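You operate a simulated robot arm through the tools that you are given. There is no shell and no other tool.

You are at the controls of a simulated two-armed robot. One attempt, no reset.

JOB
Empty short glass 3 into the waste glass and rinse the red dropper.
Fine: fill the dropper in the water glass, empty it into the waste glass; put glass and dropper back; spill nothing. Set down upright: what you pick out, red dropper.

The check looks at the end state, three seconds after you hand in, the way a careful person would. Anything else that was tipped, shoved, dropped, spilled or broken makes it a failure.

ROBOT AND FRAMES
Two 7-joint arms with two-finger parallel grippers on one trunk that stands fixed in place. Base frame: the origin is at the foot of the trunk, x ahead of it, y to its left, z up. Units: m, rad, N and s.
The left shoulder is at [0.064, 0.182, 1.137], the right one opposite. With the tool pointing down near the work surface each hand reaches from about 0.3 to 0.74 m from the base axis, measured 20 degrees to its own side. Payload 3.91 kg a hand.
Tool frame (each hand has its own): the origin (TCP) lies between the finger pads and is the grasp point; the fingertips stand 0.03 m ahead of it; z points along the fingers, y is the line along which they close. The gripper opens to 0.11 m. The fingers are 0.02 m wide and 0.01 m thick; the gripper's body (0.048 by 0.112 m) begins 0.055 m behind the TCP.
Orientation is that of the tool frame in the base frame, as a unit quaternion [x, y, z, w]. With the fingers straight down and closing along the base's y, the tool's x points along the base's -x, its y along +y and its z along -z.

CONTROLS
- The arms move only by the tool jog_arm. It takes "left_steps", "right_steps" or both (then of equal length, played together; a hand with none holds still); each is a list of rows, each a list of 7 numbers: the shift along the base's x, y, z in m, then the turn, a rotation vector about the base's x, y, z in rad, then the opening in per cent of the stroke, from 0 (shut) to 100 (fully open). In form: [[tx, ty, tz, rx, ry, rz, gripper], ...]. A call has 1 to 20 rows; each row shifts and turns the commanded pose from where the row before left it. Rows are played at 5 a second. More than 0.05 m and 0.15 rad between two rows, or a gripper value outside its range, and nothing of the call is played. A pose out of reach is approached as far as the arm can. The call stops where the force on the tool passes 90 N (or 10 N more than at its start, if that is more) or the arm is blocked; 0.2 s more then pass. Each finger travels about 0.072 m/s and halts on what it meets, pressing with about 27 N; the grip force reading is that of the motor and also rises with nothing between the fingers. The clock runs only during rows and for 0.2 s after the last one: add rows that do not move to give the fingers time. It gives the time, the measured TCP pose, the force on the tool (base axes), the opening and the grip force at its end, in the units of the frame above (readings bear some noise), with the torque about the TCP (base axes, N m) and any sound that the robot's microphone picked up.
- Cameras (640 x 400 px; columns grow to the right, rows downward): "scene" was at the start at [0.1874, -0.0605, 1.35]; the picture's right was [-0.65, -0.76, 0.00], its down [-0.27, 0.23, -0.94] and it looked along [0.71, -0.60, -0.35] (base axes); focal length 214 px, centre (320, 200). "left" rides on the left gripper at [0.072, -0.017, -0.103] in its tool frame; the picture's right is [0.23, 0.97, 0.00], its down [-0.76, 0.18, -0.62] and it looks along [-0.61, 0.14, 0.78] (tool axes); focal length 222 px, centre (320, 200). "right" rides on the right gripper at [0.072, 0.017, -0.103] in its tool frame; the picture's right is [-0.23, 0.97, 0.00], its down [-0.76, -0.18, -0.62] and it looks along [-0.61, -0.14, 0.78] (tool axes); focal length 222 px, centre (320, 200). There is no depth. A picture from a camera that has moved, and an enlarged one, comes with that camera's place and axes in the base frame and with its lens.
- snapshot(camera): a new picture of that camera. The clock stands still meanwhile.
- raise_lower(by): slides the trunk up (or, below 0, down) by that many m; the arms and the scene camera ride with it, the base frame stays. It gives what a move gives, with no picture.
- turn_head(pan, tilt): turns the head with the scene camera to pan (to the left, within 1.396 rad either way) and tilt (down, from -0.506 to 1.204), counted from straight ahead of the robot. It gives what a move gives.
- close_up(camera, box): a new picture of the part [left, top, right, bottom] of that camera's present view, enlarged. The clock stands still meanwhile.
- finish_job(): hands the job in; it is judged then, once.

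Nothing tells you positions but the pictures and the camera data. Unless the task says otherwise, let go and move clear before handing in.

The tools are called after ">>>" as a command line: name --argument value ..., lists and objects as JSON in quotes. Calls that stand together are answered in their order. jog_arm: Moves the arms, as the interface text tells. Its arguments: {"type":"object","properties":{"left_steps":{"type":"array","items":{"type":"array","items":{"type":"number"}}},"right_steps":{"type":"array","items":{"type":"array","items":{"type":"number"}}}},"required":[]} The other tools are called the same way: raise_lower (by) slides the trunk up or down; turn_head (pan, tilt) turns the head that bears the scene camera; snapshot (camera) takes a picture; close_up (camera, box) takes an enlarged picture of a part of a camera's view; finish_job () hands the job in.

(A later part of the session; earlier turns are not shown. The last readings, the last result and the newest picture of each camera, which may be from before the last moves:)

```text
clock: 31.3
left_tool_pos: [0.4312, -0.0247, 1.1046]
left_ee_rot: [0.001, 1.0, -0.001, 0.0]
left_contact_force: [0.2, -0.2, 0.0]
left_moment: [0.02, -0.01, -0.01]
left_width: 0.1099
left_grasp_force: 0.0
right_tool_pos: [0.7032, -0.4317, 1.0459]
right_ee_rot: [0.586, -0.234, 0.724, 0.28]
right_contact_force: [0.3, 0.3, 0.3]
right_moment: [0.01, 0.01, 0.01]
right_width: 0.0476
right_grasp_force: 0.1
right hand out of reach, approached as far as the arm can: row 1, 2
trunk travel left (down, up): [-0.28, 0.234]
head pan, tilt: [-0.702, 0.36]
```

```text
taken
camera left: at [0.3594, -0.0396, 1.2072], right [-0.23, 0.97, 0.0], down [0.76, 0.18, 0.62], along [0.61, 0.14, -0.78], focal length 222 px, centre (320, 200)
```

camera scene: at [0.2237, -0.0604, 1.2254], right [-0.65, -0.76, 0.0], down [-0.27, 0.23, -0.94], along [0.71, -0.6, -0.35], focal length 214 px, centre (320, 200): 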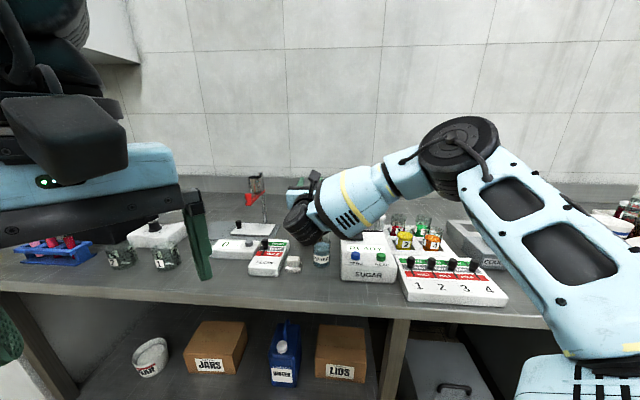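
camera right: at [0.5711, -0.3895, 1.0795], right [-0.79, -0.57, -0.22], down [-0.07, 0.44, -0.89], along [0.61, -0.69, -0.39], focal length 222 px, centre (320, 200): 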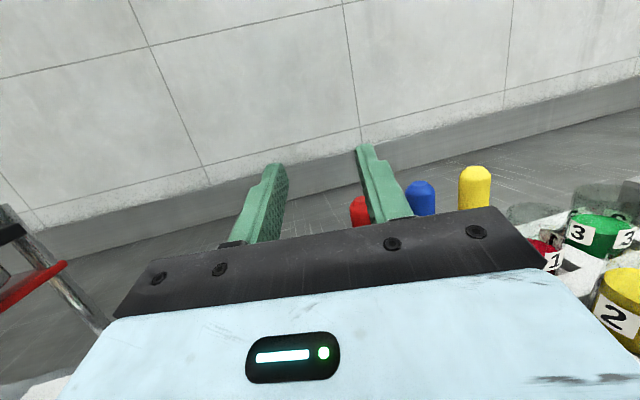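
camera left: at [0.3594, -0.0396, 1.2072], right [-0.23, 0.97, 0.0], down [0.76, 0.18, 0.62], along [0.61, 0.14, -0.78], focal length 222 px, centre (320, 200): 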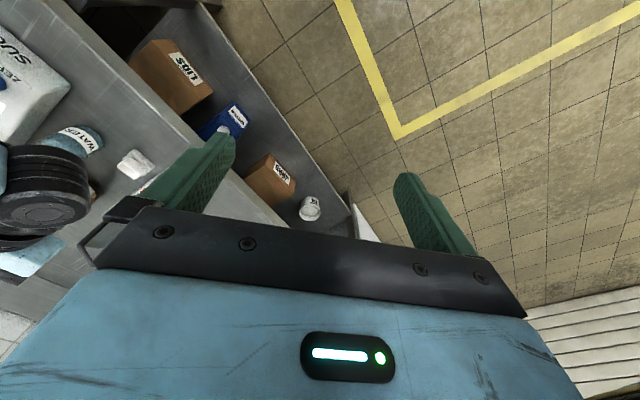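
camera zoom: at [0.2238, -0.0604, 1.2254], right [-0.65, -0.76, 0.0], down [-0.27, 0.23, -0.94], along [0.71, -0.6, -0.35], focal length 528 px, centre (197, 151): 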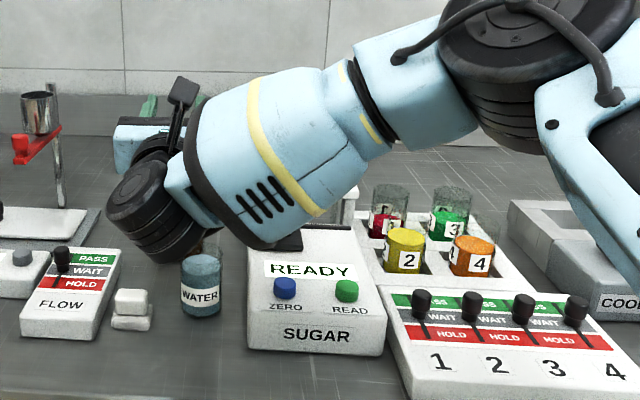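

>>> jog_arm --right_steps '[[0, 0, 0.025, 0, 0, 0, 43], [0, 0, 0.025, 0, 0, 0, 43], [0, 0, 0.025, 0, 0, 0, 43], [0, 0, 0.025, 0, 0, 0, 43], [0, 0, 0, 0, 0, 0, 43]]'

>>> raise_lower --by -0.08

>>> jog_arm --right_steps '[[0, 0, 0, -0.0818, -0.0878, 0, 43], [0, 0, 0, -0.0818, -0.0878, 0, 43], [0, 0, -0.015, 0, 0, 0, 43], [0, 0, 0, 0, 0, 0, 43]]'

>>> snapshot --camera "scene"

```text
clock: 32.5
left_tool_pos: [0.4315, -0.0238, 1.1055]
left_ee_rot: [0.001, 1.0, -0.001, 0.0]
left_contact_force: [-0.6, 0.0, -1.4]
left_moment: [-0.02, 0.01, 0.0]
left_width: 0.1101
left_grasp_force: 0.1
right_tool_pos: [0.7046, -0.4328, 1.146]
right_ee_rot: [0.585, -0.234, 0.724, 0.281]
right_contact_force: [-0.6, 0.4, -0.6]
right_moment: [-0.02, -0.01, 0.02]
right_width: 0.0473
right_grasp_force: 0.1
trunk travel left (down, up): [-0.28, 0.234]
head pan, tilt: [-0.702, 0.36]
```

```text
clock: 33.7
left_tool_pos: [0.4302, -0.0243, 1.025]
left_ee_rot: [-0.001, 1.0, -0.001, 0.001]
left_contact_force: [-0.5, 0.2, 0.7]
left_moment: [-0.01, 0.01, -0.02]
left_width: 0.11
left_grasp_force: 0.1
right_tool_pos: [0.7042, -0.4319, 1.0654]
right_ee_rot: [0.585, -0.234, 0.724, 0.281]
right_contact_force: [-0.2, 0.6, 0.9]
right_moment: [0.0, 0.01, 0.02]
right_width: 0.0473
right_grasp_force: 0.1
trunk travel left (down, up): [-0.2, 0.314]
head pan, tilt: [-0.702, 0.36]
```

```text
clock: 34.7
left_tool_pos: [0.4306, -0.0234, 1.0251]
left_ee_rot: [0.001, 1.0, -0.001, 0.0]
left_contact_force: [-0.4, 0.0, 0.4]
left_moment: [-0.04, 0.02, 0.0]
left_width: 0.1099
left_grasp_force: 0.0
right_tool_pos: [0.703, -0.4313, 1.051]
right_ee_rot: [0.546, -0.222, 0.752, 0.294]
right_contact_force: [0.6, -0.2, -0.3]
right_moment: [-0.01, 0.0, 0.01]
right_width: 0.0474
right_grasp_force: 0.0
right hand out of reach, approached as far as the arm can: row 2
trunk travel left (down, up): [-0.2, 0.314]
head pan, tilt: [-0.702, 0.36]
```

```text
taken
camera scene: at [0.2494, -0.0605, 1.1406], right [-0.65, -0.76, 0.0], down [-0.27, 0.23, -0.94], along [0.71, -0.6, -0.35], focal length 214 px, centre (320, 200)
```

scene: 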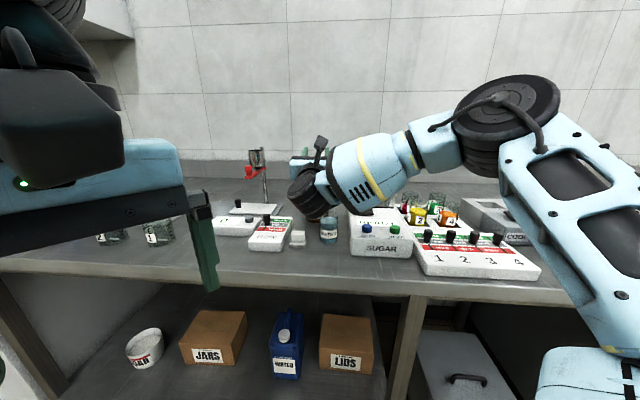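

With the trunk 0.2 m lower, the tool reaches about 108° of tilt at the pour position, which is enough. Now I'll raise the hand, bring the tool back to pointing down and move over glass 3.

>>> jog_arm --right_steps '[[0, 0, 0.03, 0, 0, 0, 60], [0, 0, 0.03, 0, 0, 0, 60], [-0.006, -0.004, 0, 0.0988, 0.1061, 0, 60], [-0.006, -0.004, 0, 0.0988, 0.1061, 0, 60], [-0.006, -0.004, 0, 0.0988, 0.1061, 0, 60], [-0.006, -0.004, 0, 0.0988, 0.1061, 0, 60], [-0.006, -0.004, 0, 0.0988, 0.1061, 0, 60], [-0.006, -0.004, 0, 0.0988, 0.1061, 0, 60], [-0.006, -0.004, 0, 0.0988, 0.1061, 0, 60], [-0.006, -0.004, 0, 0.0988, 0.1061, 0, 60], [-0.006, -0.004, 0, 0.0988, 0.1061, 0, 60], [-0.006, -0.004, 0, 0.0988, 0.1061, 0, 60], [-0.006, -0.004, 0, 0.0988, 0.1061, 0, 60], [-0.006, -0.004, 0, 0.0988, 0.1061, 0, 60], [-0.006, -0.004, 0, 0.0988, 0.1061, 0, 60], [0, 0, 0, 0, 0, 0, 60]]'

```text
clock: 38.1
left_tool_pos: [0.4316, -0.0229, 1.0248]
left_ee_rot: [0.0, 1.0, -0.001, 0.001]
left_contact_force: [-0.1, 1.4, 0.8]
left_moment: [0.0, -0.06, 0.01]
left_width: 0.1099
left_grasp_force: 0.1
right_tool_pos: [0.5911, -0.4759, 1.0829]
right_ee_rot: [0.929, -0.371, 0.002, 0.001]
right_contact_force: [-0.1, -0.3, -0.3]
right_moment: [-0.05, -0.04, 0.0]
right_width: 0.0658
right_grasp_force: 0.0
right hand out of reach, approached as far as the arm can: row 13, 14, 15
trunk travel left (down, up): [-0.2, 0.314]
head pan, tilt: [-0.702, 0.36]
```

>>> jog_arm --right_steps '[[-0.018, -0.039, 0, 0, 0, 0, 62], [-0.018, -0.039, 0, 0, 0, 0, 62], [-0.018, -0.039, 0, 0, 0, 0, 62], [-0.018, -0.039, 0, 0, 0, 0, 62], [-0.018, -0.039, 0, 0, 0, 0, 62], [-0.02, -0.037, 0, 0, 0, 0, 62], [0, 0, -0.02, 0, 0, 0, 62], [0, 0, -0.02, 0, 0, 0, 62], [0, 0, -0.02, 0, 0, 0, 62], [0, 0, 0, 0, 0, 0, 62]]'

>>> snapshot --camera "right"

>>> snapshot --camera "scene"

```text
clock: 40.3
left_tool_pos: [0.4317, -0.0246, 1.0266]
left_ee_rot: [0.0, 1.0, -0.001, -0.001]
left_contact_force: [0.5, -0.3, 0.3]
left_moment: [-0.04, 0.02, 0.05]
left_width: 0.1102
left_grasp_force: 0.1
right_tool_pos: [0.4708, -0.6641, 1.0057]
right_ee_rot: [0.928, -0.372, 0.002, 0.002]
right_contact_force: [0.0, -0.1, -0.2]
right_moment: [0.0, -0.01, -0.02]
right_width: 0.0682
right_grasp_force: 0.1
right hand out of reach, approached as far as the arm can: row 4, 5, 6
trunk travel left (down, up): [-0.2, 0.314]
head pan, tilt: [-0.702, 0.36]
```

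```text
taken
camera right: at [0.5121, -0.7252, 1.1118], right [-0.84, -0.55, 0.0], down [-0.43, 0.66, 0.62], along [-0.34, 0.52, -0.79], focal length 222 px, centre (320, 200)
```

right: 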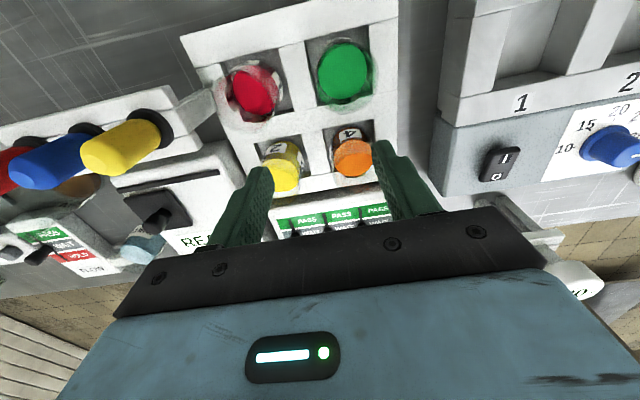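

```text
taken
camera scene: at [0.2491, -0.0604, 1.1407], right [-0.65, -0.76, 0.0], down [-0.27, 0.23, -0.94], along [0.71, -0.6, -0.35], focal length 214 px, centre (320, 200)
```

scene: 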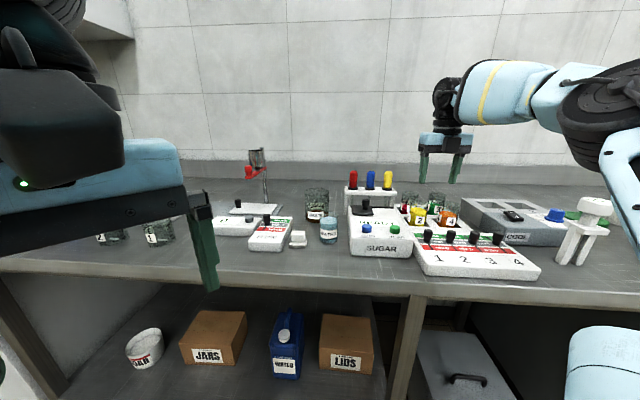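

>>> raise_lower --by 0.14

>>> jog_arm --right_steps '[[0.005, -0.022, -0.03, 0, 0, 0, 62], [0.005, -0.022, -0.03, 0, 0, 0, 62], [0, 0, -0.03, 0, 0, 0, 62], [0, 0, -0.03, 0, 0, 0, 62], [0, 0, 0, 0, 0, 0, 62]]'

>>> snapshot --camera "right"

>>> close_up --camera "scene" --box '[340, 160, 500, 280]'

```text
clock: 41.9
left_tool_pos: [0.4317, -0.0239, 1.1647]
left_ee_rot: [-0.001, 1.0, 0.0, 0.0]
left_contact_force: [-0.3, 0.3, 0.0]
left_moment: [0.0, 0.01, 0.0]
left_width: 0.1101
left_grasp_force: 0.0
right_tool_pos: [0.4724, -0.6624, 1.1467]
right_ee_rot: [0.929, -0.37, 0.001, 0.002]
right_contact_force: [-0.7, 0.4, -0.8]
right_moment: [0.02, 0.04, 0.04]
right_width: 0.0684
right_grasp_force: 0.1
trunk travel left (down, up): [-0.34, 0.174]
head pan, tilt: [-0.702, 0.36]
```

```text
clock: 43.1
left_tool_pos: [0.432, -0.023, 1.1644]
left_ee_rot: [0.001, 1.0, -0.001, 0.0]
left_contact_force: [-0.6, -0.2, -0.4]
left_moment: [-0.01, -0.03, 0.04]
left_width: 0.1101
left_grasp_force: 0.0
right_tool_pos: [0.482, -0.7068, 1.0282]
right_ee_rot: [0.929, -0.37, 0.002, 0.003]
right_contact_force: [0.5, 0.2, -0.1]
right_moment: [0.0, -0.04, 0.0]
right_width: 0.068
right_grasp_force: 0.0
trunk travel left (down, up): [-0.34, 0.174]
head pan, tilt: [-0.702, 0.36]
```

```text
taken
camera right: at [0.523, -0.7688, 1.132], right [-0.84, -0.55, 0.0], down [-0.43, 0.66, 0.62], along [-0.34, 0.52, -0.79], focal length 222 px, centre (320, 200)
```

right: 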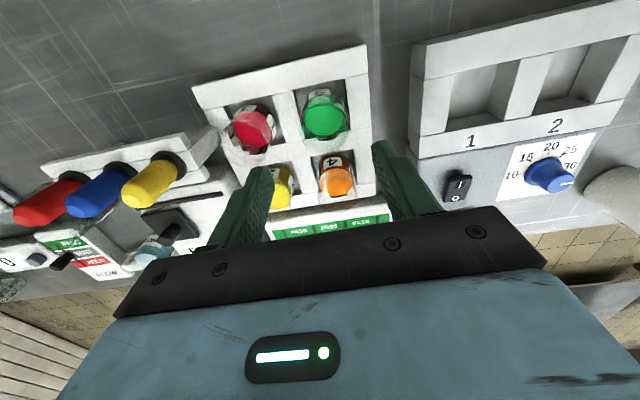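

```text
3.33 times, centred on (420, 220) of scene
camera zoom: at [0.2075, -0.0601, 1.2855], right [-0.65, -0.76, 0.0], down [-0.27, 0.23, -0.94], along [0.71, -0.6, -0.35], focal length 715 px, centre (-13, 133)
```

zoom: 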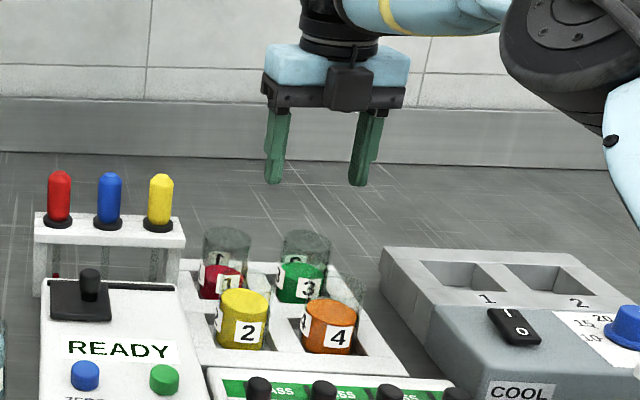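

>>> close_up --camera "right" --box '[260, 60, 400, 220]'

```text
2.50 times, centred on (330, 140) of right
camera zoom: at [0.523, -0.7688, 1.132], right [-0.84, -0.55, 0.0], down [-0.43, 0.66, 0.62], along [-0.34, 0.52, -0.79], focal length 555 px, centre (295, 350)
```

zoom: 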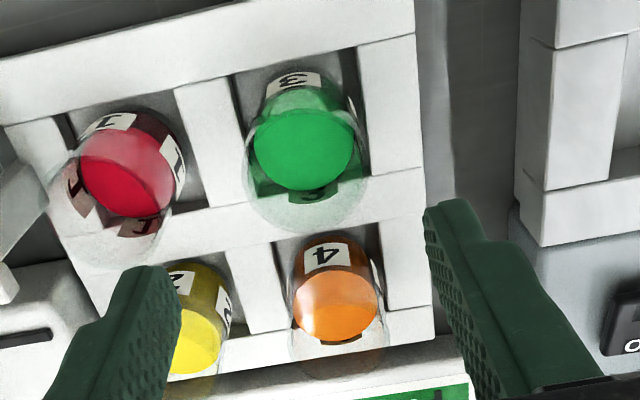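

Glass 3's axis measures (0.478, -0.7075), a few mm from under the hand. I'll correct for that and descend until the fingertips straddle the rim, then check.

>>> jog_arm --right_steps '[[-0.004, -0.001, -0.02, 0, 0, 0, 62], [0, 0, -0.02, 0, 0, 0, 62], [0, 0, -0.02, 0, 0, 0, 62], [0, 0, -0.01, 0, 0, 0, 62], [0, 0, 0, 0, 0, 0, 62]]'

>>> close_up --camera "right" --box '[220, 20, 420, 220]'

>>> close_up --camera "scene" --box '[360, 170, 480, 270]'

```text
clock: 44.3
left_tool_pos: [0.4314, -0.0243, 1.1647]
left_ee_rot: [0.0, 1.0, -0.001, 0.0]
left_contact_force: [0.3, -0.3, 0.3]
left_moment: [0.02, -0.01, 0.03]
left_width: 0.1102
left_grasp_force: 0.1
right_tool_pos: [0.4791, -0.7074, 0.9568]
right_ee_rot: [0.929, -0.37, 0.002, 0.003]
right_contact_force: [-0.3, 1.0, 0.7]
right_moment: [-0.03, 0.0, 0.04]
right_width: 0.0683
right_grasp_force: 0.0
trunk travel left (down, up): [-0.34, 0.174]
head pan, tilt: [-0.702, 0.36]
```

```text
2.00 times, centred on (320, 120) of right
camera zoom: at [0.5194, -0.7691, 1.0615], right [-0.84, -0.55, 0.0], down [-0.43, 0.66, 0.62], along [-0.34, 0.52, -0.79], focal length 444 px, centre (320, 360)
```

zoom: 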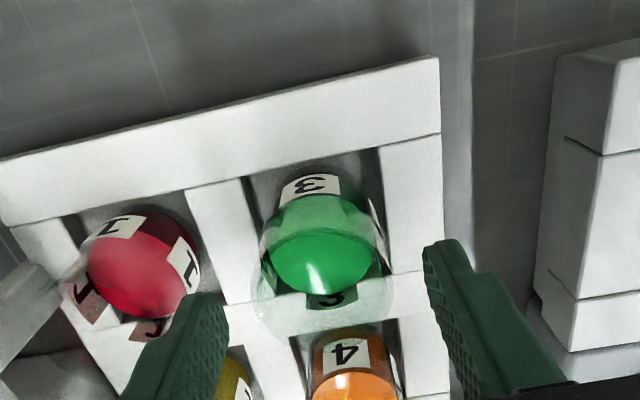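

```text
4.00 times, centred on (420, 220) of scene
camera zoom: at [0.2079, -0.0605, 1.2854], right [-0.65, -0.76, 0.0], down [-0.27, 0.23, -0.94], along [0.71, -0.6, -0.35], focal length 858 px, centre (-80, 120)
```

zoom: 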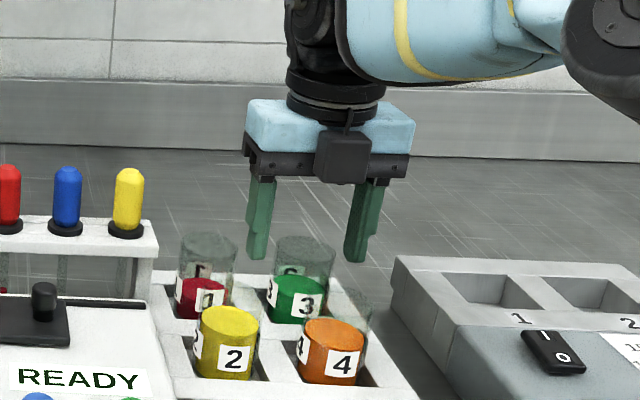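

Centred on the rim in both views. I'll go down the last 2 cm and close gently.

>>> jog_arm --right_steps '[[0, 0, -0.011, 0, 0, 0, 62], [0, 0, -0.01, 0, 0, 0, 62], [0, 0, 0, 0, 0, 0, 54], [0, 0, 0, 0, 0, 0, 48], [0, 0, 0, 0, 0, 0, 44], [0, 0, 0, 0, 0, 0, 40], [0, 0, 0, 0, 0, 0, 36], [0, 0, 0, 0, 0, 0, 34], [0, 0, 0, 0, 0, 0, 34]]'

>>> close_up --camera "right" --box '[220, 20, 420, 220]'

>>> close_up --camera "scene" --box '[360, 170, 480, 270]'

```text
clock: 46.3
left_tool_pos: [0.4315, -0.0233, 1.1644]
left_ee_rot: [0.0, 1.0, -0.001, 0.0]
left_contact_force: [0.4, 0.9, -0.7]
left_moment: [0.02, 0.01, 0.02]
left_width: 0.1099
left_grasp_force: 0.1
right_tool_pos: [0.4783, -0.7081, 0.9345]
right_ee_rot: [0.929, -0.37, 0.002, 0.003]
right_contact_force: [-0.6, 0.5, 0.4]
right_moment: [-0.02, -0.01, 0.01]
right_width: 0.0432
right_grasp_force: 27.2
trunk travel left (down, up): [-0.34, 0.174]
head pan, tilt: [-0.702, 0.36]
```

```text
2.00 times, centred on (320, 120) of right
camera zoom: at [0.5189, -0.7692, 1.0407], right [-0.84, -0.55, 0.0], down [-0.43, 0.66, 0.62], along [-0.34, 0.52, -0.79], focal length 444 px, centre (320, 360)
```

zoom: 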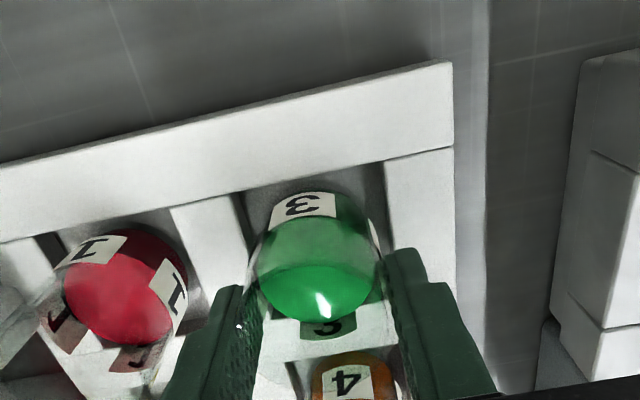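

```text
4.00 times, centred on (420, 220) of scene
camera zoom: at [0.2079, -0.0605, 1.2854], right [-0.65, -0.76, 0.0], down [-0.27, 0.23, -0.94], along [0.71, -0.6, -0.35], focal length 858 px, centre (-80, 120)
```

zoom: 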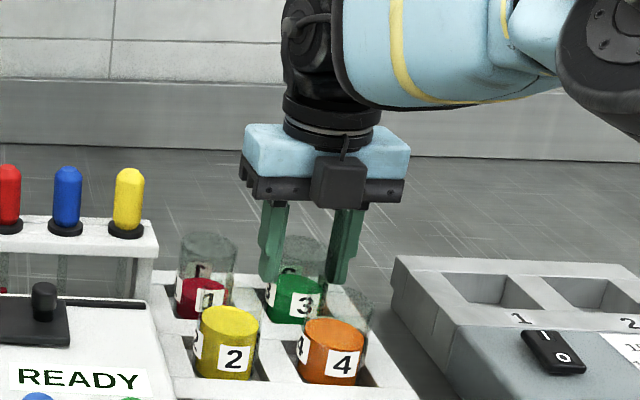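

Gripped at 0.0432 m width with 27 N. Lifting slowly straight up.

>>> jog_arm --right_steps '[[0, 0, 0.005, 0, 0, 0, 34], [0, 0, 0.01, 0, 0, 0, 34], [0, 0, 0.012, 0, 0, 0, 34], [0, 0, 0.012, 0, 0, 0, 34], [0, 0, 0.01, 0, 0, 0, 34], [0, 0, 0, 0, 0, 0, 34]]'

>>> close_up --camera "scene" --box '[360, 170, 480, 270]'

```text
clock: 47.7
left_tool_pos: [0.4307, -0.025, 1.1647]
left_ee_rot: [0.0, 1.0, -0.001, -0.001]
left_contact_force: [-0.6, -0.1, -0.1]
left_moment: [-0.05, -0.02, -0.03]
left_width: 0.11
left_grasp_force: 0.1
right_tool_pos: [0.4779, -0.7083, 0.9837]
right_ee_rot: [0.929, -0.37, 0.002, 0.003]
right_contact_force: [-0.4, 0.4, 0.6]
right_moment: [0.01, 0.02, 0.01]
right_width: 0.0373
right_grasp_force: 0.0
trunk travel left (down, up): [-0.34, 0.174]
head pan, tilt: [-0.702, 0.36]
```

```text
4.00 times, centred on (420, 220) of scene
camera zoom: at [0.208, -0.0605, 1.2854], right [-0.65, -0.76, 0.0], down [-0.27, 0.23, -0.94], along [0.71, -0.6, -0.35], focal length 858 px, centre (-80, 120)
```

zoom: 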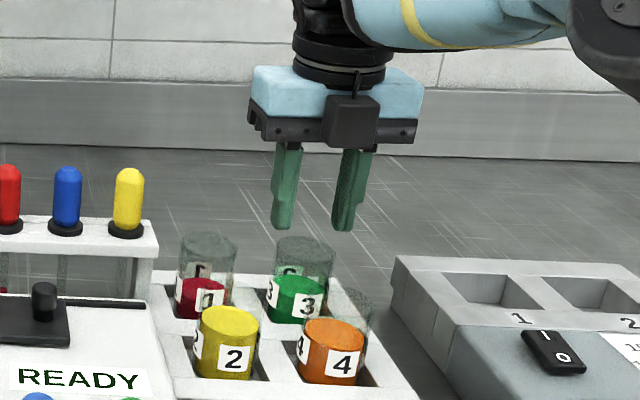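

The fingers slid off and the glass stayed in its well. I'll look closely at what happened before trying again.

>>> close_up --camera "right" --box '[220, 20, 420, 220]'

>>> close_up --camera "scene" --box '[390, 190, 450, 260]'

```text
2.00 times, centred on (320, 120) of right
camera zoom: at [0.5189, -0.7695, 1.0898], right [-0.84, -0.55, 0.0], down [-0.43, 0.66, 0.62], along [-0.34, 0.52, -0.79], focal length 444 px, centre (320, 360)
```

zoom: 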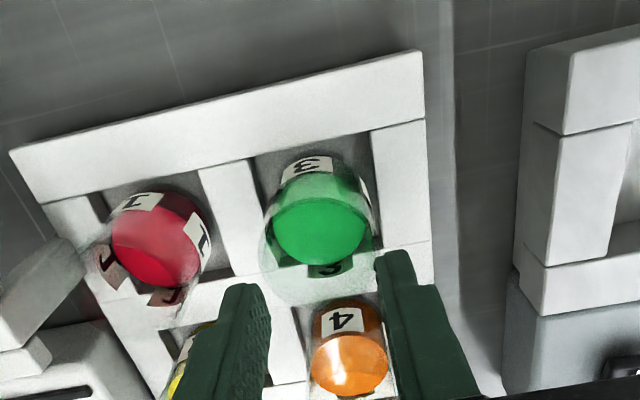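

```text
5.71 times, centred on (420, 225) of scene
camera zoom: at [0.208, -0.0605, 1.2854], right [-0.65, -0.76, 0.0], down [-0.27, 0.23, -0.94], along [0.71, -0.6, -0.35], focal length 1226 px, centre (-251, 57)
```

zoom: 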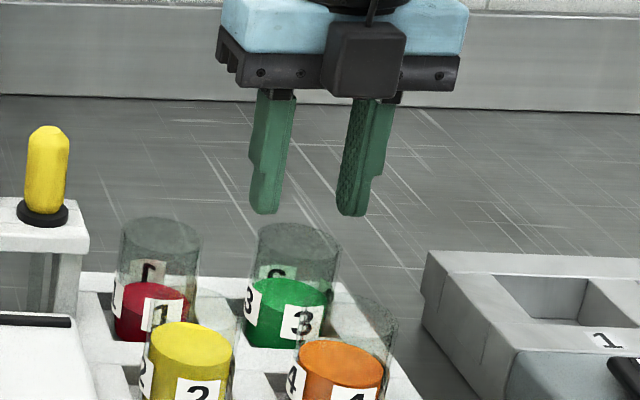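

The glass is undisturbed. The tray top is at about 0.88, so there is room to grip deeper. I'll reopen, go about 13 mm lower than before, close fully and lift only a few mm to test.

>>> jog_arm --right_steps '[[0, 0, 0, 0, 0, 0, 62], [0, 0, 0, 0, 0, 0, 62], [0, 0, -0.02, 0, 0, 0, 62], [0, 0, -0.02, 0, 0, 0, 62], [0, 0, -0.012, 0, 0, 0, 62], [0, 0, -0.009, 0, 0, 0, 62], [0, 0, 0, 0, 0, 0, 62]]'

>>> jog_arm --right_steps '[[0, 0, 0, 0, 0, 0, 50], [0, 0, 0, 0, 0, 0, 44], [0, 0, 0, 0, 0, 0, 38], [0, 0, 0, 0, 0, 0, 25], [0, 0, 0, 0, 0, 0, 25], [0, 0, 0, 0, 0, 0, 25]]'

>>> close_up --camera "scene" --box '[390, 190, 450, 260]'

>>> close_up --camera "right" --box '[220, 20, 420, 220]'

```text
clock: 49.3
left_tool_pos: [0.4309, -0.0243, 1.1649]
left_ee_rot: [0.0, 1.0, -0.001, -0.001]
left_contact_force: [0.7, 0.1, -0.9]
left_moment: [0.02, 0.02, 0.07]
left_width: 0.1098
left_grasp_force: 0.1
right_tool_pos: [0.4784, -0.7084, 0.923]
right_ee_rot: [0.929, -0.371, 0.002, 0.002]
right_contact_force: [-0.1, 0.0, 0.0]
right_moment: [-0.03, 0.03, 0.0]
right_width: 0.0682
right_grasp_force: 0.1
trunk travel left (down, up): [-0.34, 0.174]
head pan, tilt: [-0.702, 0.36]
```

```text
clock: 50.7
left_tool_pos: [0.4334, -0.0243, 1.1655]
left_ee_rot: [0.0, 1.0, 0.0, -0.001]
left_contact_force: [0.2, 0.8, 0.3]
left_moment: [0.04, 0.0, 0.0]
left_width: 0.1102
left_grasp_force: 0.1
right_tool_pos: [0.4781, -0.706, 0.9226]
right_ee_rot: [0.929, -0.371, 0.001, 0.003]
right_contact_force: [-0.7, -0.4, -0.2]
right_moment: [0.0, 0.05, 0.01]
right_width: 0.0435
right_grasp_force: 27.3
trunk travel left (down, up): [-0.34, 0.174]
head pan, tilt: [-0.702, 0.36]
```

```text
5.71 times, centred on (420, 225) of scene
camera zoom: at [0.2079, -0.0605, 1.2854], right [-0.65, -0.76, 0.0], down [-0.27, 0.23, -0.94], along [0.71, -0.6, -0.35], focal length 1226 px, centre (-251, 57)
```

zoom: 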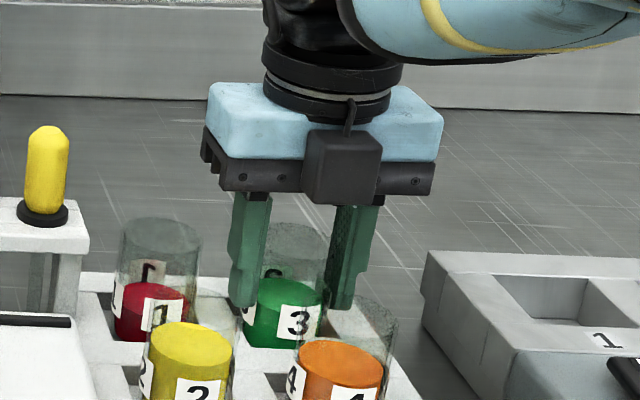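

```text
2.00 times, centred on (320, 120) of right
camera zoom: at [0.5192, -0.7686, 1.0285], right [-0.84, -0.55, 0.0], down [-0.43, 0.66, 0.62], along [-0.34, 0.52, -0.79], focal length 444 px, centre (320, 360)
```

zoom: 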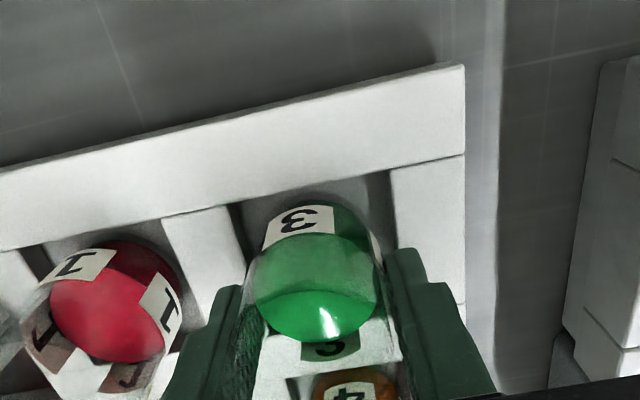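

>>> jog_arm --right_steps '[[0, 0, 0.003, 0, 0, 0, 20], [0, 0, 0.003, 0, 0, 0, 20], [0, 0, 0, 0, 0, 0, 20]]'

>>> close_up --camera "scene" --box '[390, 190, 450, 260]'

```text
clock: 51.5
left_tool_pos: [0.4304, -0.0233, 1.1648]
left_ee_rot: [0.0, 1.0, -0.001, 0.0]
left_contact_force: [-0.3, -0.4, 0.5]
left_moment: [0.0, 0.01, 0.01]
left_width: 0.1102
left_grasp_force: 0.1
right_tool_pos: [0.4785, -0.7083, 0.9301]
right_ee_rot: [0.929, -0.37, 0.001, 0.002]
right_contact_force: [1.7, 0.8, -1.2]
right_moment: [-0.05, -0.01, -0.02]
right_width: 0.0434
right_grasp_force: 27.3
trunk travel left (down, up): [-0.34, 0.174]
head pan, tilt: [-0.702, 0.36]
```

```text
5.71 times, centred on (420, 225) of scene
camera zoom: at [0.208, -0.0606, 1.2854], right [-0.65, -0.76, 0.0], down [-0.27, 0.23, -0.94], along [0.71, -0.6, -0.35], focal length 1226 px, centre (-251, 57)
```

zoom: 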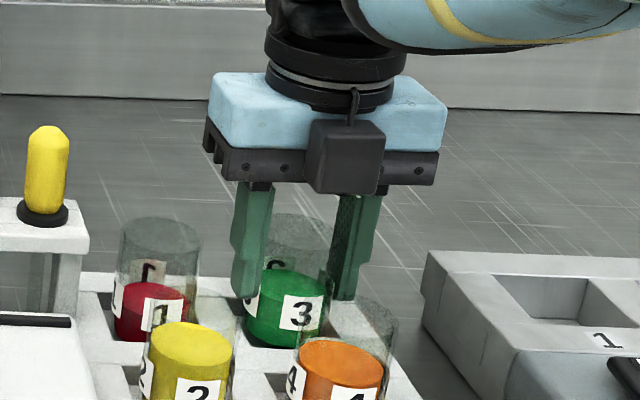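

This time the glass comes up with the hand. Lifting further slowly.

>>> jog_arm --right_steps '[[0, 0, 0.006, 0, 0, 0, 20], [0, 0, 0.008, 0, 0, 0, 20], [0, 0, 0.01, 0, 0, 0, 20], [0, 0, 0.01, 0, 0, 0, 20], [0, 0, 0, 0, 0, 0, 20]]'

>>> close_up --camera "scene" --box '[390, 170, 470, 260]'

```text
clock: 52.7
left_tool_pos: [0.4308, -0.024, 1.1642]
left_ee_rot: [-0.001, 1.0, -0.001, -0.001]
left_contact_force: [-0.9, -0.3, -0.5]
left_moment: [0.03, 0.0, 0.0]
left_width: 0.11
left_grasp_force: 0.1
right_tool_pos: [0.4781, -0.7089, 0.9635]
right_ee_rot: [0.929, -0.37, 0.002, 0.002]
right_contact_force: [0.1, 0.0, -0.8]
right_moment: [0.0, 0.02, -0.01]
right_width: 0.0435
right_grasp_force: 27.3
trunk travel left (down, up): [-0.34, 0.174]
head pan, tilt: [-0.702, 0.36]
```

```text
4.44 times, centred on (430, 215) of scene
camera zoom: at [0.2081, -0.0607, 1.2854], right [-0.65, -0.76, 0.0], down [-0.27, 0.23, -0.94], along [0.71, -0.6, -0.35], focal length 953 px, centre (-169, 133)
```

zoom: 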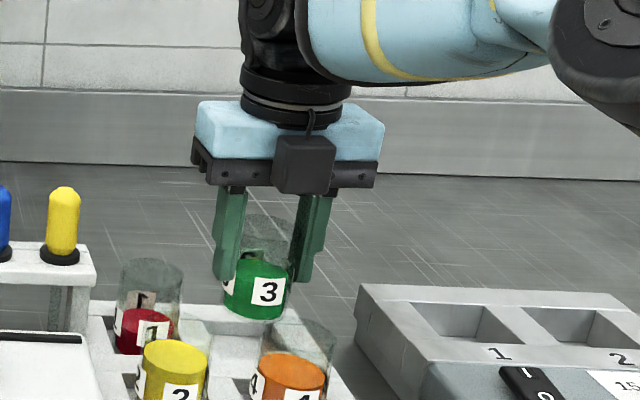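

The glass is securely held and hangs upright. I'll lift to a height above all the other items, then carry it slowly in front of the droppers.

>>> jog_arm --right_steps '[[0, 0, 0.008, 0, 0, 0, 20], [0, 0, 0.014, 0, 0, 0, 20], [0, 0, 0.018, 0, 0, 0, 20], [0, 0, 0.02, 0, 0, 0, 20], [0, 0, 0.02, 0, 0, 0, 20], [0, 0, 0.02, 0, 0, 0, 20], [0, 0, 0.018, 0, 0, 0, 20], [0, 0, 0.012, 0, 0, 0, 20], [0, 0, 0.006, 0, 0, 0, 20], [0, 0, 0, 0, 0, 0, 20]]'

>>> jog_arm --right_steps '[[0.003, 0.008, 0, 0, 0, 0, 20], [0.006, 0.015, 0, 0, 0, 0, 20], [0.008, 0.02, 0, 0, 0, 0, 20], [0.009, 0.022, 0, 0, 0, 0, 20], [0.009, 0.022, 0, 0, 0, 0, 20], [0.009, 0.022, 0, 0, 0, 0, 20], [0.009, 0.022, 0, 0, 0, 0, 20], [0.009, 0.022, 0, 0, 0, 0, 20], [0.009, 0.022, 0, 0, 0, 0, 20], [0.006, 0.018, 0, 0, 0, 0, 20], [0.004, 0.01, 0, 0, 0, 0, 20], [0.001, 0.004, 0, 0, 0, 0, 20], [0, 0, 0, 0, 0, 0, 20]]'

>>> snapshot --camera "scene"

>>> snapshot --camera "right"

```text
clock: 54.9
left_tool_pos: [0.4303, -0.025, 1.1656]
left_ee_rot: [0.0, 1.0, 0.0, 0.0]
left_contact_force: [-0.3, 0.0, 0.1]
left_moment: [0.01, -0.02, 0.02]
left_width: 0.1101
left_grasp_force: 0.2
right_tool_pos: [0.4778, -0.7069, 1.1]
right_ee_rot: [0.929, -0.37, 0.002, 0.003]
right_contact_force: [-0.2, -0.2, -1.6]
right_moment: [0.06, 0.0, 0.03]
right_width: 0.0432
right_grasp_force: 27.3
trunk travel left (down, up): [-0.34, 0.174]
head pan, tilt: [-0.702, 0.36]
```

```text
clock: 57.7
left_tool_pos: [0.4317, -0.0243, 1.1653]
left_ee_rot: [0.0, 1.0, -0.001, 0.0]
left_contact_force: [-0.6, -0.1, 0.2]
left_moment: [0.0, 0.01, 0.0]
left_width: 0.1099
left_grasp_force: 0.1
right_tool_pos: [0.5668, -0.5948, 1.114]
right_ee_rot: [0.929, -0.37, 0.001, 0.003]
right_contact_force: [-0.5, -0.8, 0.2]
right_moment: [0.02, 0.0, 0.0]
right_width: 0.0432
right_grasp_force: 26.8
right hand out of reach, approached as far as the arm can: row 2, 3, 4, 5, 6, 7, 8, 9, 10, 11, 12
trunk travel left (down, up): [-0.34, 0.174]
head pan, tilt: [-0.702, 0.36]
```

```text
taken
camera scene: at [0.2081, -0.0606, 1.2854], right [-0.65, -0.76, 0.0], down [-0.27, 0.23, -0.94], along [0.71, -0.6, -0.35], focal length 214 px, centre (320, 200)
```

scene: 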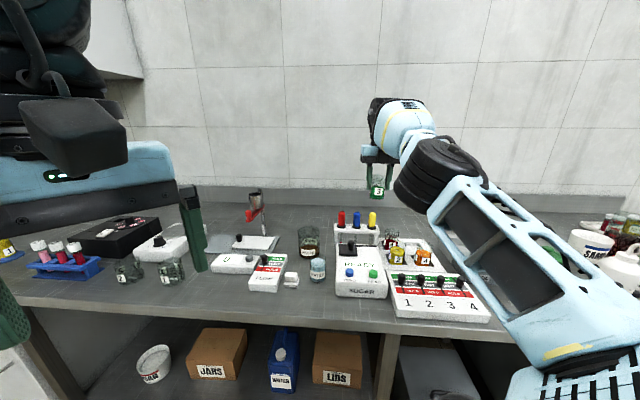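

```text
taken
camera right: at [0.608, -0.6565, 1.2194], right [-0.84, -0.55, 0.0], down [-0.43, 0.66, 0.62], along [-0.34, 0.52, -0.78], focal length 222 px, centre (320, 200)
```

right: 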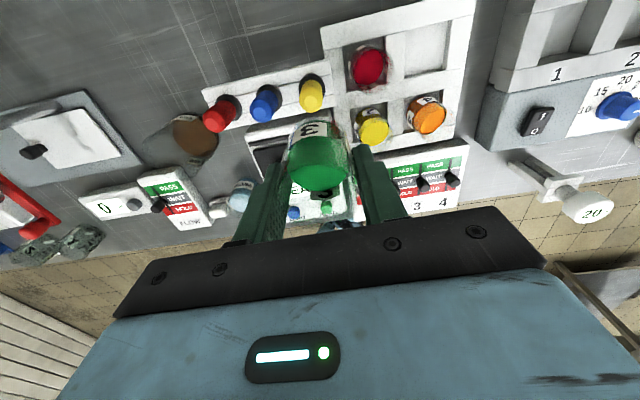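

The hand hit a wrist-roll limit while moving left, so it's short of where I asked. The glass is still held upright above everything. I'll unwind the yaw slightly and continue.

>>> jog_arm --right_steps '[[-0.004, 0.004, 0, 0, 0, 0.05, 20], [-0.004, 0.006, 0, 0, 0, 0.05, 20], [-0.003, 0.01, 0, 0, 0, 0.05, 20], [-0.003, 0.012, 0, 0, 0, 0.02, 20], [0, 0, 0, 0, 0, 0, 20]]'

```text
clock: 58.9
left_tool_pos: [0.4329, -0.0243, 1.1652]
left_ee_rot: [0.0, 1.0, -0.002, -0.001]
left_contact_force: [-0.5, -0.2, 0.2]
left_moment: [0.02, -0.03, -0.01]
left_width: 0.1098
left_grasp_force: 0.0
right_tool_pos: [0.5634, -0.5951, 1.1201]
right_ee_rot: [0.957, -0.29, 0.001, 0.003]
right_contact_force: [-0.2, 0.5, -1.7]
right_moment: [0.0, 0.02, 0.03]
right_width: 0.0432
right_grasp_force: 26.8
right hand out of reach, approached as far as the arm can: row 1, 2, 3, 4
trunk travel left (down, up): [-0.34, 0.174]
head pan, tilt: [-0.702, 0.36]
```

>>> jog_arm --right_steps '[[-0.008, 0.003, -0.002, 0, 0, 0, 20], [-0.012, 0.005, -0.002, 0, 0, 0, 20], [-0.015, 0.006, -0.002, 0, 0, 0, 20], [-0.015, 0.006, 0, 0, 0, 0, 20], [-0.01, 0.004, 0, 0, 0, 0, 20], [0, 0, 0, 0, 0, 0, 20]]'

```text
clock: 60.3
left_tool_pos: [0.4322, -0.0247, 1.1647]
left_ee_rot: [0.0, 1.0, -0.001, 0.0]
left_contact_force: [-1.0, 0.0, 0.4]
left_moment: [-0.01, -0.02, 0.02]
left_width: 0.11
left_grasp_force: 0.1
right_tool_pos: [0.5585, -0.5987, 1.1288]
right_ee_rot: [0.957, -0.291, 0.001, 0.002]
right_contact_force: [0.8, 0.6, -1.3]
right_moment: [-0.01, -0.07, 0.02]
right_width: 0.0433
right_grasp_force: 27.1
right hand out of reach, approached as far as the arm can: row 1, 2, 3, 4, 5
trunk travel left (down, up): [-0.34, 0.174]
head pan, tilt: [-0.702, 0.36]
```

>>> jog_arm --right_steps '[[-0.006, -0.008, 0, 0, 0, 0, 20], [-0.01, -0.014, 0, 0, 0, 0, 20], [-0.012, -0.016, -0.004, 0, 0, 0, 20], [-0.012, -0.014, -0.006, 0, 0, 0, 20], [-0.008, -0.01, -0.004, 0, 0, 0, 20], [0, 0, 0, 0, 0, 0, 20]]'

>>> snapshot --camera "scene"

```text
clock: 61.7
left_tool_pos: [0.4325, -0.0241, 1.1639]
left_ee_rot: [0.0, 1.0, -0.001, 0.0]
left_contact_force: [0.2, 0.9, -0.2]
left_moment: [-0.01, 0.01, 0.0]
left_width: 0.1099
left_grasp_force: 0.1
right_tool_pos: [0.5113, -0.6629, 1.1149]
right_ee_rot: [0.957, -0.29, 0.002, 0.002]
right_contact_force: [-0.5, 0.1, -0.8]
right_moment: [0.03, 0.01, -0.06]
right_width: 0.0433
right_grasp_force: 26.8
right hand out of reach, approached as far as the arm can: row 5
trunk travel left (down, up): [-0.34, 0.174]
head pan, tilt: [-0.702, 0.36]
```

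```text
taken
camera scene: at [0.208, -0.0605, 1.2854], right [-0.65, -0.76, 0.0], down [-0.27, 0.23, -0.94], along [0.71, -0.6, -0.35], focal length 214 px, centre (320, 200)
```

scene: 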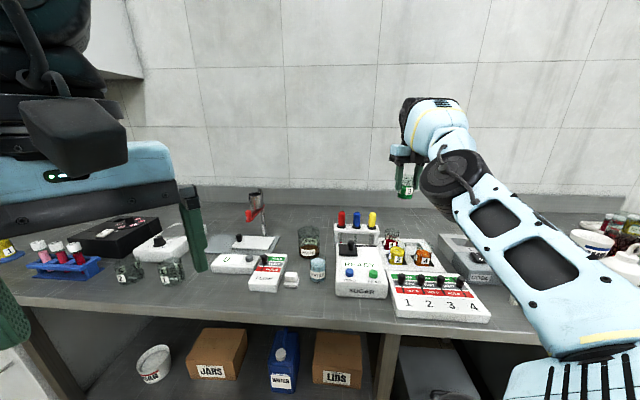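

>>> jog_arm --right_steps '[[0, 0, -0.01, 0, 0, 0, 20], [0, 0, -0.01, 0, 0, 0, 20], [-0.01, 0, 0, 0, 0, 0, 20], [0, 0.01, 0, 0, 0, 0, 20], [0, 0, 0, 0, 0, -0.05, 20], [0, 0, 0, 0, 0, -0.05, 20], [0, 0, 0, 0, 0, 0, 20]]'

```text
clock: 63.3
left_tool_pos: [0.4329, -0.0253, 1.1651]
left_ee_rot: [0.0, 1.0, -0.001, -0.001]
left_contact_force: [-0.2, 0.2, 0.0]
left_moment: [0.01, 0.01, -0.01]
left_width: 0.1098
left_grasp_force: 0.1
right_tool_pos: [0.5153, -0.6661, 1.1016]
right_ee_rot: [0.941, -0.339, 0.001, 0.002]
right_contact_force: [0.0, 0.3, -1.8]
right_moment: [-0.02, -0.01, -0.01]
right_width: 0.0433
right_grasp_force: 26.5
right hand out of reach, approached as far as the arm can: row 1, 2, 3, 4
trunk travel left (down, up): [-0.34, 0.174]
head pan, tilt: [-0.702, 0.36]
```

>>> jog_arm --right_steps '[[0, 0, 0, -0.032, -0.0385, 0, 20], [0, 0, 0, -0.064, -0.077, 0, 20], [0, 0, 0, -0.064, -0.077, 0, 20], [0, 0, 0, -0.032, -0.0385, 0, 20], [-0.01, 0, 0, 0, 0, 0, 20], [-0.01, 0.01, 0, 0, 0, 0, 20], [0, 0, 0, 0, 0, 0, 20]]'

>>> close_up --camera "scene" --box '[360, 80, 560, 280]'

```text
clock: 64.9
left_tool_pos: [0.431, -0.0243, 1.1652]
left_ee_rot: [0.0, 1.0, -0.001, 0.0]
left_contact_force: [0.6, 0.1, 0.6]
left_moment: [-0.01, 0.03, 0.02]
left_width: 0.1101
left_grasp_force: 0.0
right_tool_pos: [0.5488, -0.7044, 1.125]
right_ee_rot: [0.93, -0.334, 0.142, 0.053]
right_contact_force: [-0.7, 0.1, -0.4]
right_moment: [0.01, 0.0, -0.03]
right_width: 0.0432
right_grasp_force: 26.9
right hand out of reach, approached as far as the arm can: row 1, 2, 3, 4, 5, 6
trunk travel left (down, up): [-0.34, 0.174]
head pan, tilt: [-0.702, 0.36]
```

```text
2.00 times, centred on (460, 180) of scene
camera zoom: at [0.208, -0.0606, 1.2854], right [-0.65, -0.76, 0.0], down [-0.27, 0.23, -0.94], along [0.71, -0.6, -0.35], focal length 429 px, centre (40, 240)
```

zoom: 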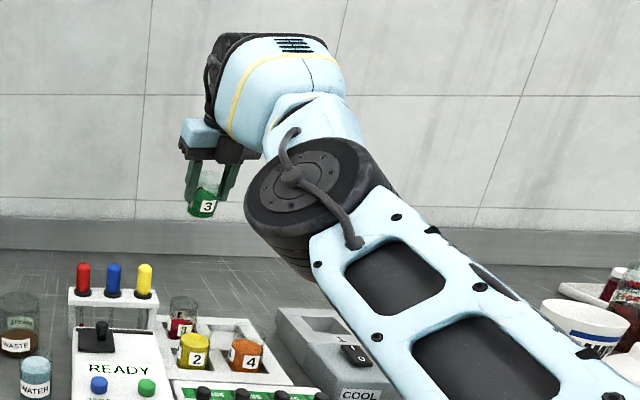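

The arm had stretched out straight and the elbow is at the edge of its range, which is why inward moves fail. The glass is fine. I'll retrace to above the tray, undo the small tilt and come back down to un-lock the elbow.

>>> jog_arm --right_steps '[[-0.008, 0.006, -0.004, 0.032, 0.0385, 0, 20], [-0.012, 0.008, -0.006, 0.064, 0.077, 0, 20], [-0.012, 0.008, -0.006, 0.064, 0.077, 0, 20], [-0.01, -0.005, -0.004, 0.032, 0.0385, 0, 20], [-0.01, -0.012, -0.004, 0, 0, -0.03, 20], [-0.01, -0.012, -0.004, 0, 0, -0.03, 20], [0, 0, 0, 0, 0, 0, 20]]'

```text
clock: 66.5
left_tool_pos: [0.4307, -0.025, 1.1643]
left_ee_rot: [0.0, 1.0, -0.001, 0.0]
left_contact_force: [-0.1, 0.0, 1.0]
left_moment: [-0.02, -0.01, -0.01]
left_width: 0.11
left_grasp_force: 0.1
right_tool_pos: [0.4833, -0.7039, 1.095]
right_ee_rot: [0.931, -0.366, 0.002, 0.002]
right_contact_force: [0.4, 0.4, -1.5]
right_moment: [0.01, 0.02, 0.02]
right_width: 0.0435
right_grasp_force: 27.0
right hand out of reach, approached as far as the arm can: row 3, 4
trunk travel left (down, up): [-0.34, 0.174]
head pan, tilt: [-0.702, 0.36]
```

>>> jog_arm --right_steps '[[-0.003, -0.002, -0.008, 0, 0, 0, 20], [-0.002, -0.002, -0.012, 0, 0, 0, 20], [0, 0, -0.012, 0, 0, 0, 20], [0, 0, -0.012, 0, 0, 0, 20], [0, 0, -0.006, 0, 0, 0, 20], [0, 0, 0, 0, 0, 0, 20]]'

>>> close_up --camera "scene" --box '[360, 80, 560, 280]'

```text
clock: 67.9
left_tool_pos: [0.431, -0.0245, 1.1644]
left_ee_rot: [0.0, 1.0, -0.001, -0.001]
left_contact_force: [0.1, -0.7, 0.6]
left_moment: [-0.02, 0.01, 0.01]
left_width: 0.1097
left_grasp_force: 0.2
right_tool_pos: [0.4779, -0.7097, 1.0443]
right_ee_rot: [0.93, -0.367, 0.002, 0.002]
right_contact_force: [0.5, -0.2, -0.6]
right_moment: [-0.01, 0.0, -0.01]
right_width: 0.0433
right_grasp_force: 26.6
trunk travel left (down, up): [-0.34, 0.174]
head pan, tilt: [-0.702, 0.36]
```

```text
2.00 times, centred on (460, 180) of scene
camera zoom: at [0.208, -0.0606, 1.2854], right [-0.65, -0.76, 0.0], down [-0.27, 0.23, -0.94], along [0.71, -0.6, -0.35], focal length 429 px, centre (40, 240)
```

zoom: 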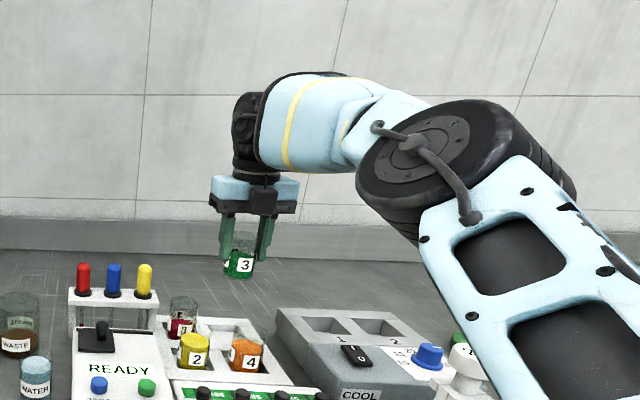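

Freed: the elbow is bent properly again. I'll now route closer to the robot, staying well inside the reach limit.

>>> jog_arm --right_steps '[[-0.004, 0.008, 0.002, 0, 0, 0, 20], [-0.007, 0.015, 0.003, 0, 0, 0, 20], [-0.009, 0.02, 0.003, 0, 0, 0, 20], [-0.009, 0.02, 0.003, 0, 0, 0, 20], [-0.009, 0.02, 0.003, 0, 0, 0, 20], [-0.004, 0.02, 0.003, 0, 0, 0, 20], [0.004, 0.02, 0, 0, 0, 0, 20], [0.008, 0.02, 0, 0, 0, 0, 20], [0.01, 0.02, 0, 0, 0, 0, 20], [0.01, 0.02, 0, 0, 0, 0, 20], [0.01, 0.02, 0, 0, 0, 0, 20], [0.008, 0.014, 0, 0, 0, 0, 20], [0.004, 0.008, 0, 0, 0, 0, 20], [0, 0, 0, 0, 0, 0, 20]]'

>>> snapshot --camera "scene"

>>> snapshot --camera "right"

```text
clock: 70.9
left_tool_pos: [0.4315, -0.0247, 1.1649]
left_ee_rot: [-0.001, 1.0, -0.001, 0.0]
left_contact_force: [0.7, 0.0, -0.8]
left_moment: [-0.01, 0.0, -0.01]
left_width: 0.11
left_grasp_force: 0.0
right_tool_pos: [0.49, -0.4839, 1.0619]
right_ee_rot: [0.93, -0.367, 0.002, 0.003]
right_contact_force: [1.2, -0.3, -1.2]
right_moment: [0.01, 0.0, -0.01]
right_width: 0.0436
right_grasp_force: 26.6
trunk travel left (down, up): [-0.34, 0.174]
head pan, tilt: [-0.702, 0.36]
```

```text
taken
camera scene: at [0.208, -0.0606, 1.2854], right [-0.65, -0.76, 0.0], down [-0.27, 0.23, -0.94], along [0.71, -0.6, -0.35], focal length 214 px, centre (320, 200)
```

scene: 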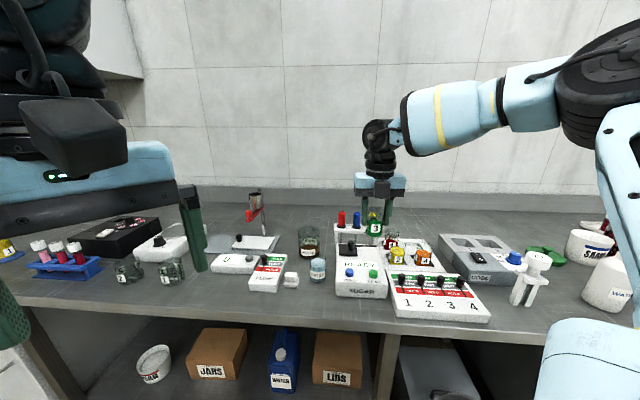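

```text
taken
camera right: at [0.5322, -0.5449, 1.1669], right [-0.83, -0.56, 0.0], down [-0.44, 0.65, 0.62], along [-0.35, 0.51, -0.79], focal length 222 px, centre (320, 200)
```

right: 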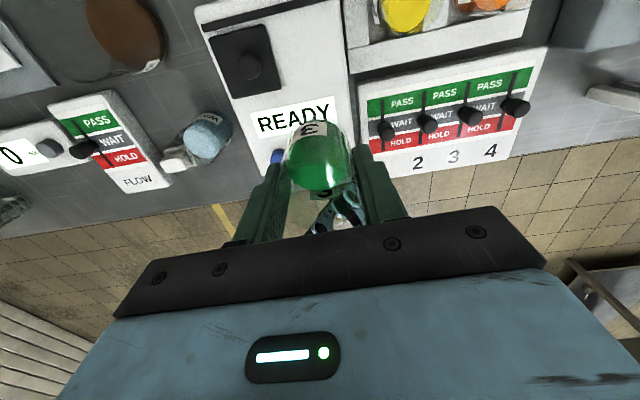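

>>> jog_arm --right_steps '[[-0.004, 0.006, 0.008, 0, 0, 0, 20], [-0.004, 0.006, 0.016, 0, 0, 0, 20], [-0.004, 0.006, 0.02, 0, 0, 0, 20], [0, 0.004, 0.02, 0, 0, 0, 20], [0, 0, 0.02, 0, 0, 0, 20], [0, 0, 0.02, 0, 0, 0, 20], [0, 0, 0.02, 0, 0, 0, 20], [0, 0, 0.012, 0, 0, 0, 20], [0, 0, 0.006, 0, 0, 0, 20], [0, 0, 0, 0, 0, 0, 20]]'

>>> raise_lower --by -0.14

>>> snapshot --camera "scene"

```text
clock: 73.1
left_tool_pos: [0.431, -0.0256, 1.1644]
left_ee_rot: [0.0, 1.0, -0.001, 0.0]
left_contact_force: [-0.4, -0.6, -0.6]
left_moment: [0.04, -0.04, 0.0]
left_width: 0.1099
left_grasp_force: 0.1
right_tool_pos: [0.4789, -0.462, 1.2044]
right_ee_rot: [0.931, -0.366, 0.001, 0.003]
right_contact_force: [0.1, 0.4, -1.0]
right_moment: [0.03, 0.0, -0.02]
right_width: 0.0433
right_grasp_force: 27.0
trunk travel left (down, up): [-0.34, 0.174]
head pan, tilt: [-0.702, 0.36]
```

```text
clock: 74.8
left_tool_pos: [0.4307, -0.0241, 1.0253]
left_ee_rot: [0.0, 1.0, -0.001, 0.001]
left_contact_force: [-0.1, -0.5, 0.1]
left_moment: [0.03, 0.02, 0.02]
left_width: 0.1101
left_grasp_force: 0.2
right_tool_pos: [0.4776, -0.4624, 1.0636]
right_ee_rot: [0.93, -0.367, 0.002, 0.002]
right_contact_force: [-0.2, -0.5, -1.0]
right_moment: [0.01, -0.02, 0.0]
right_width: 0.0433
right_grasp_force: 27.0
trunk travel left (down, up): [-0.2, 0.314]
head pan, tilt: [-0.702, 0.36]
```

```text
taken
camera scene: at [0.2492, -0.0605, 1.1407], right [-0.65, -0.76, 0.0], down [-0.27, 0.23, -0.94], along [0.71, -0.6, -0.35], focal length 214 px, centre (320, 200)
```

scene: 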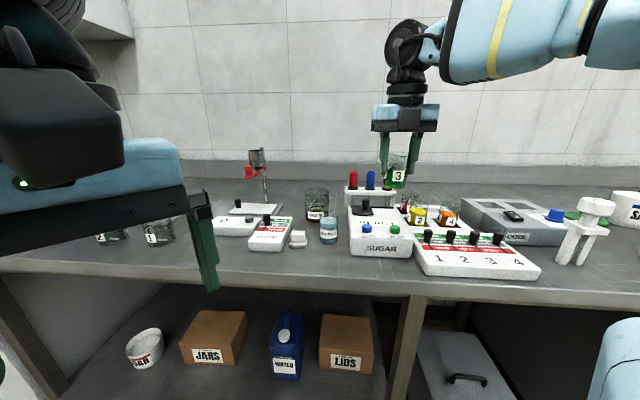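

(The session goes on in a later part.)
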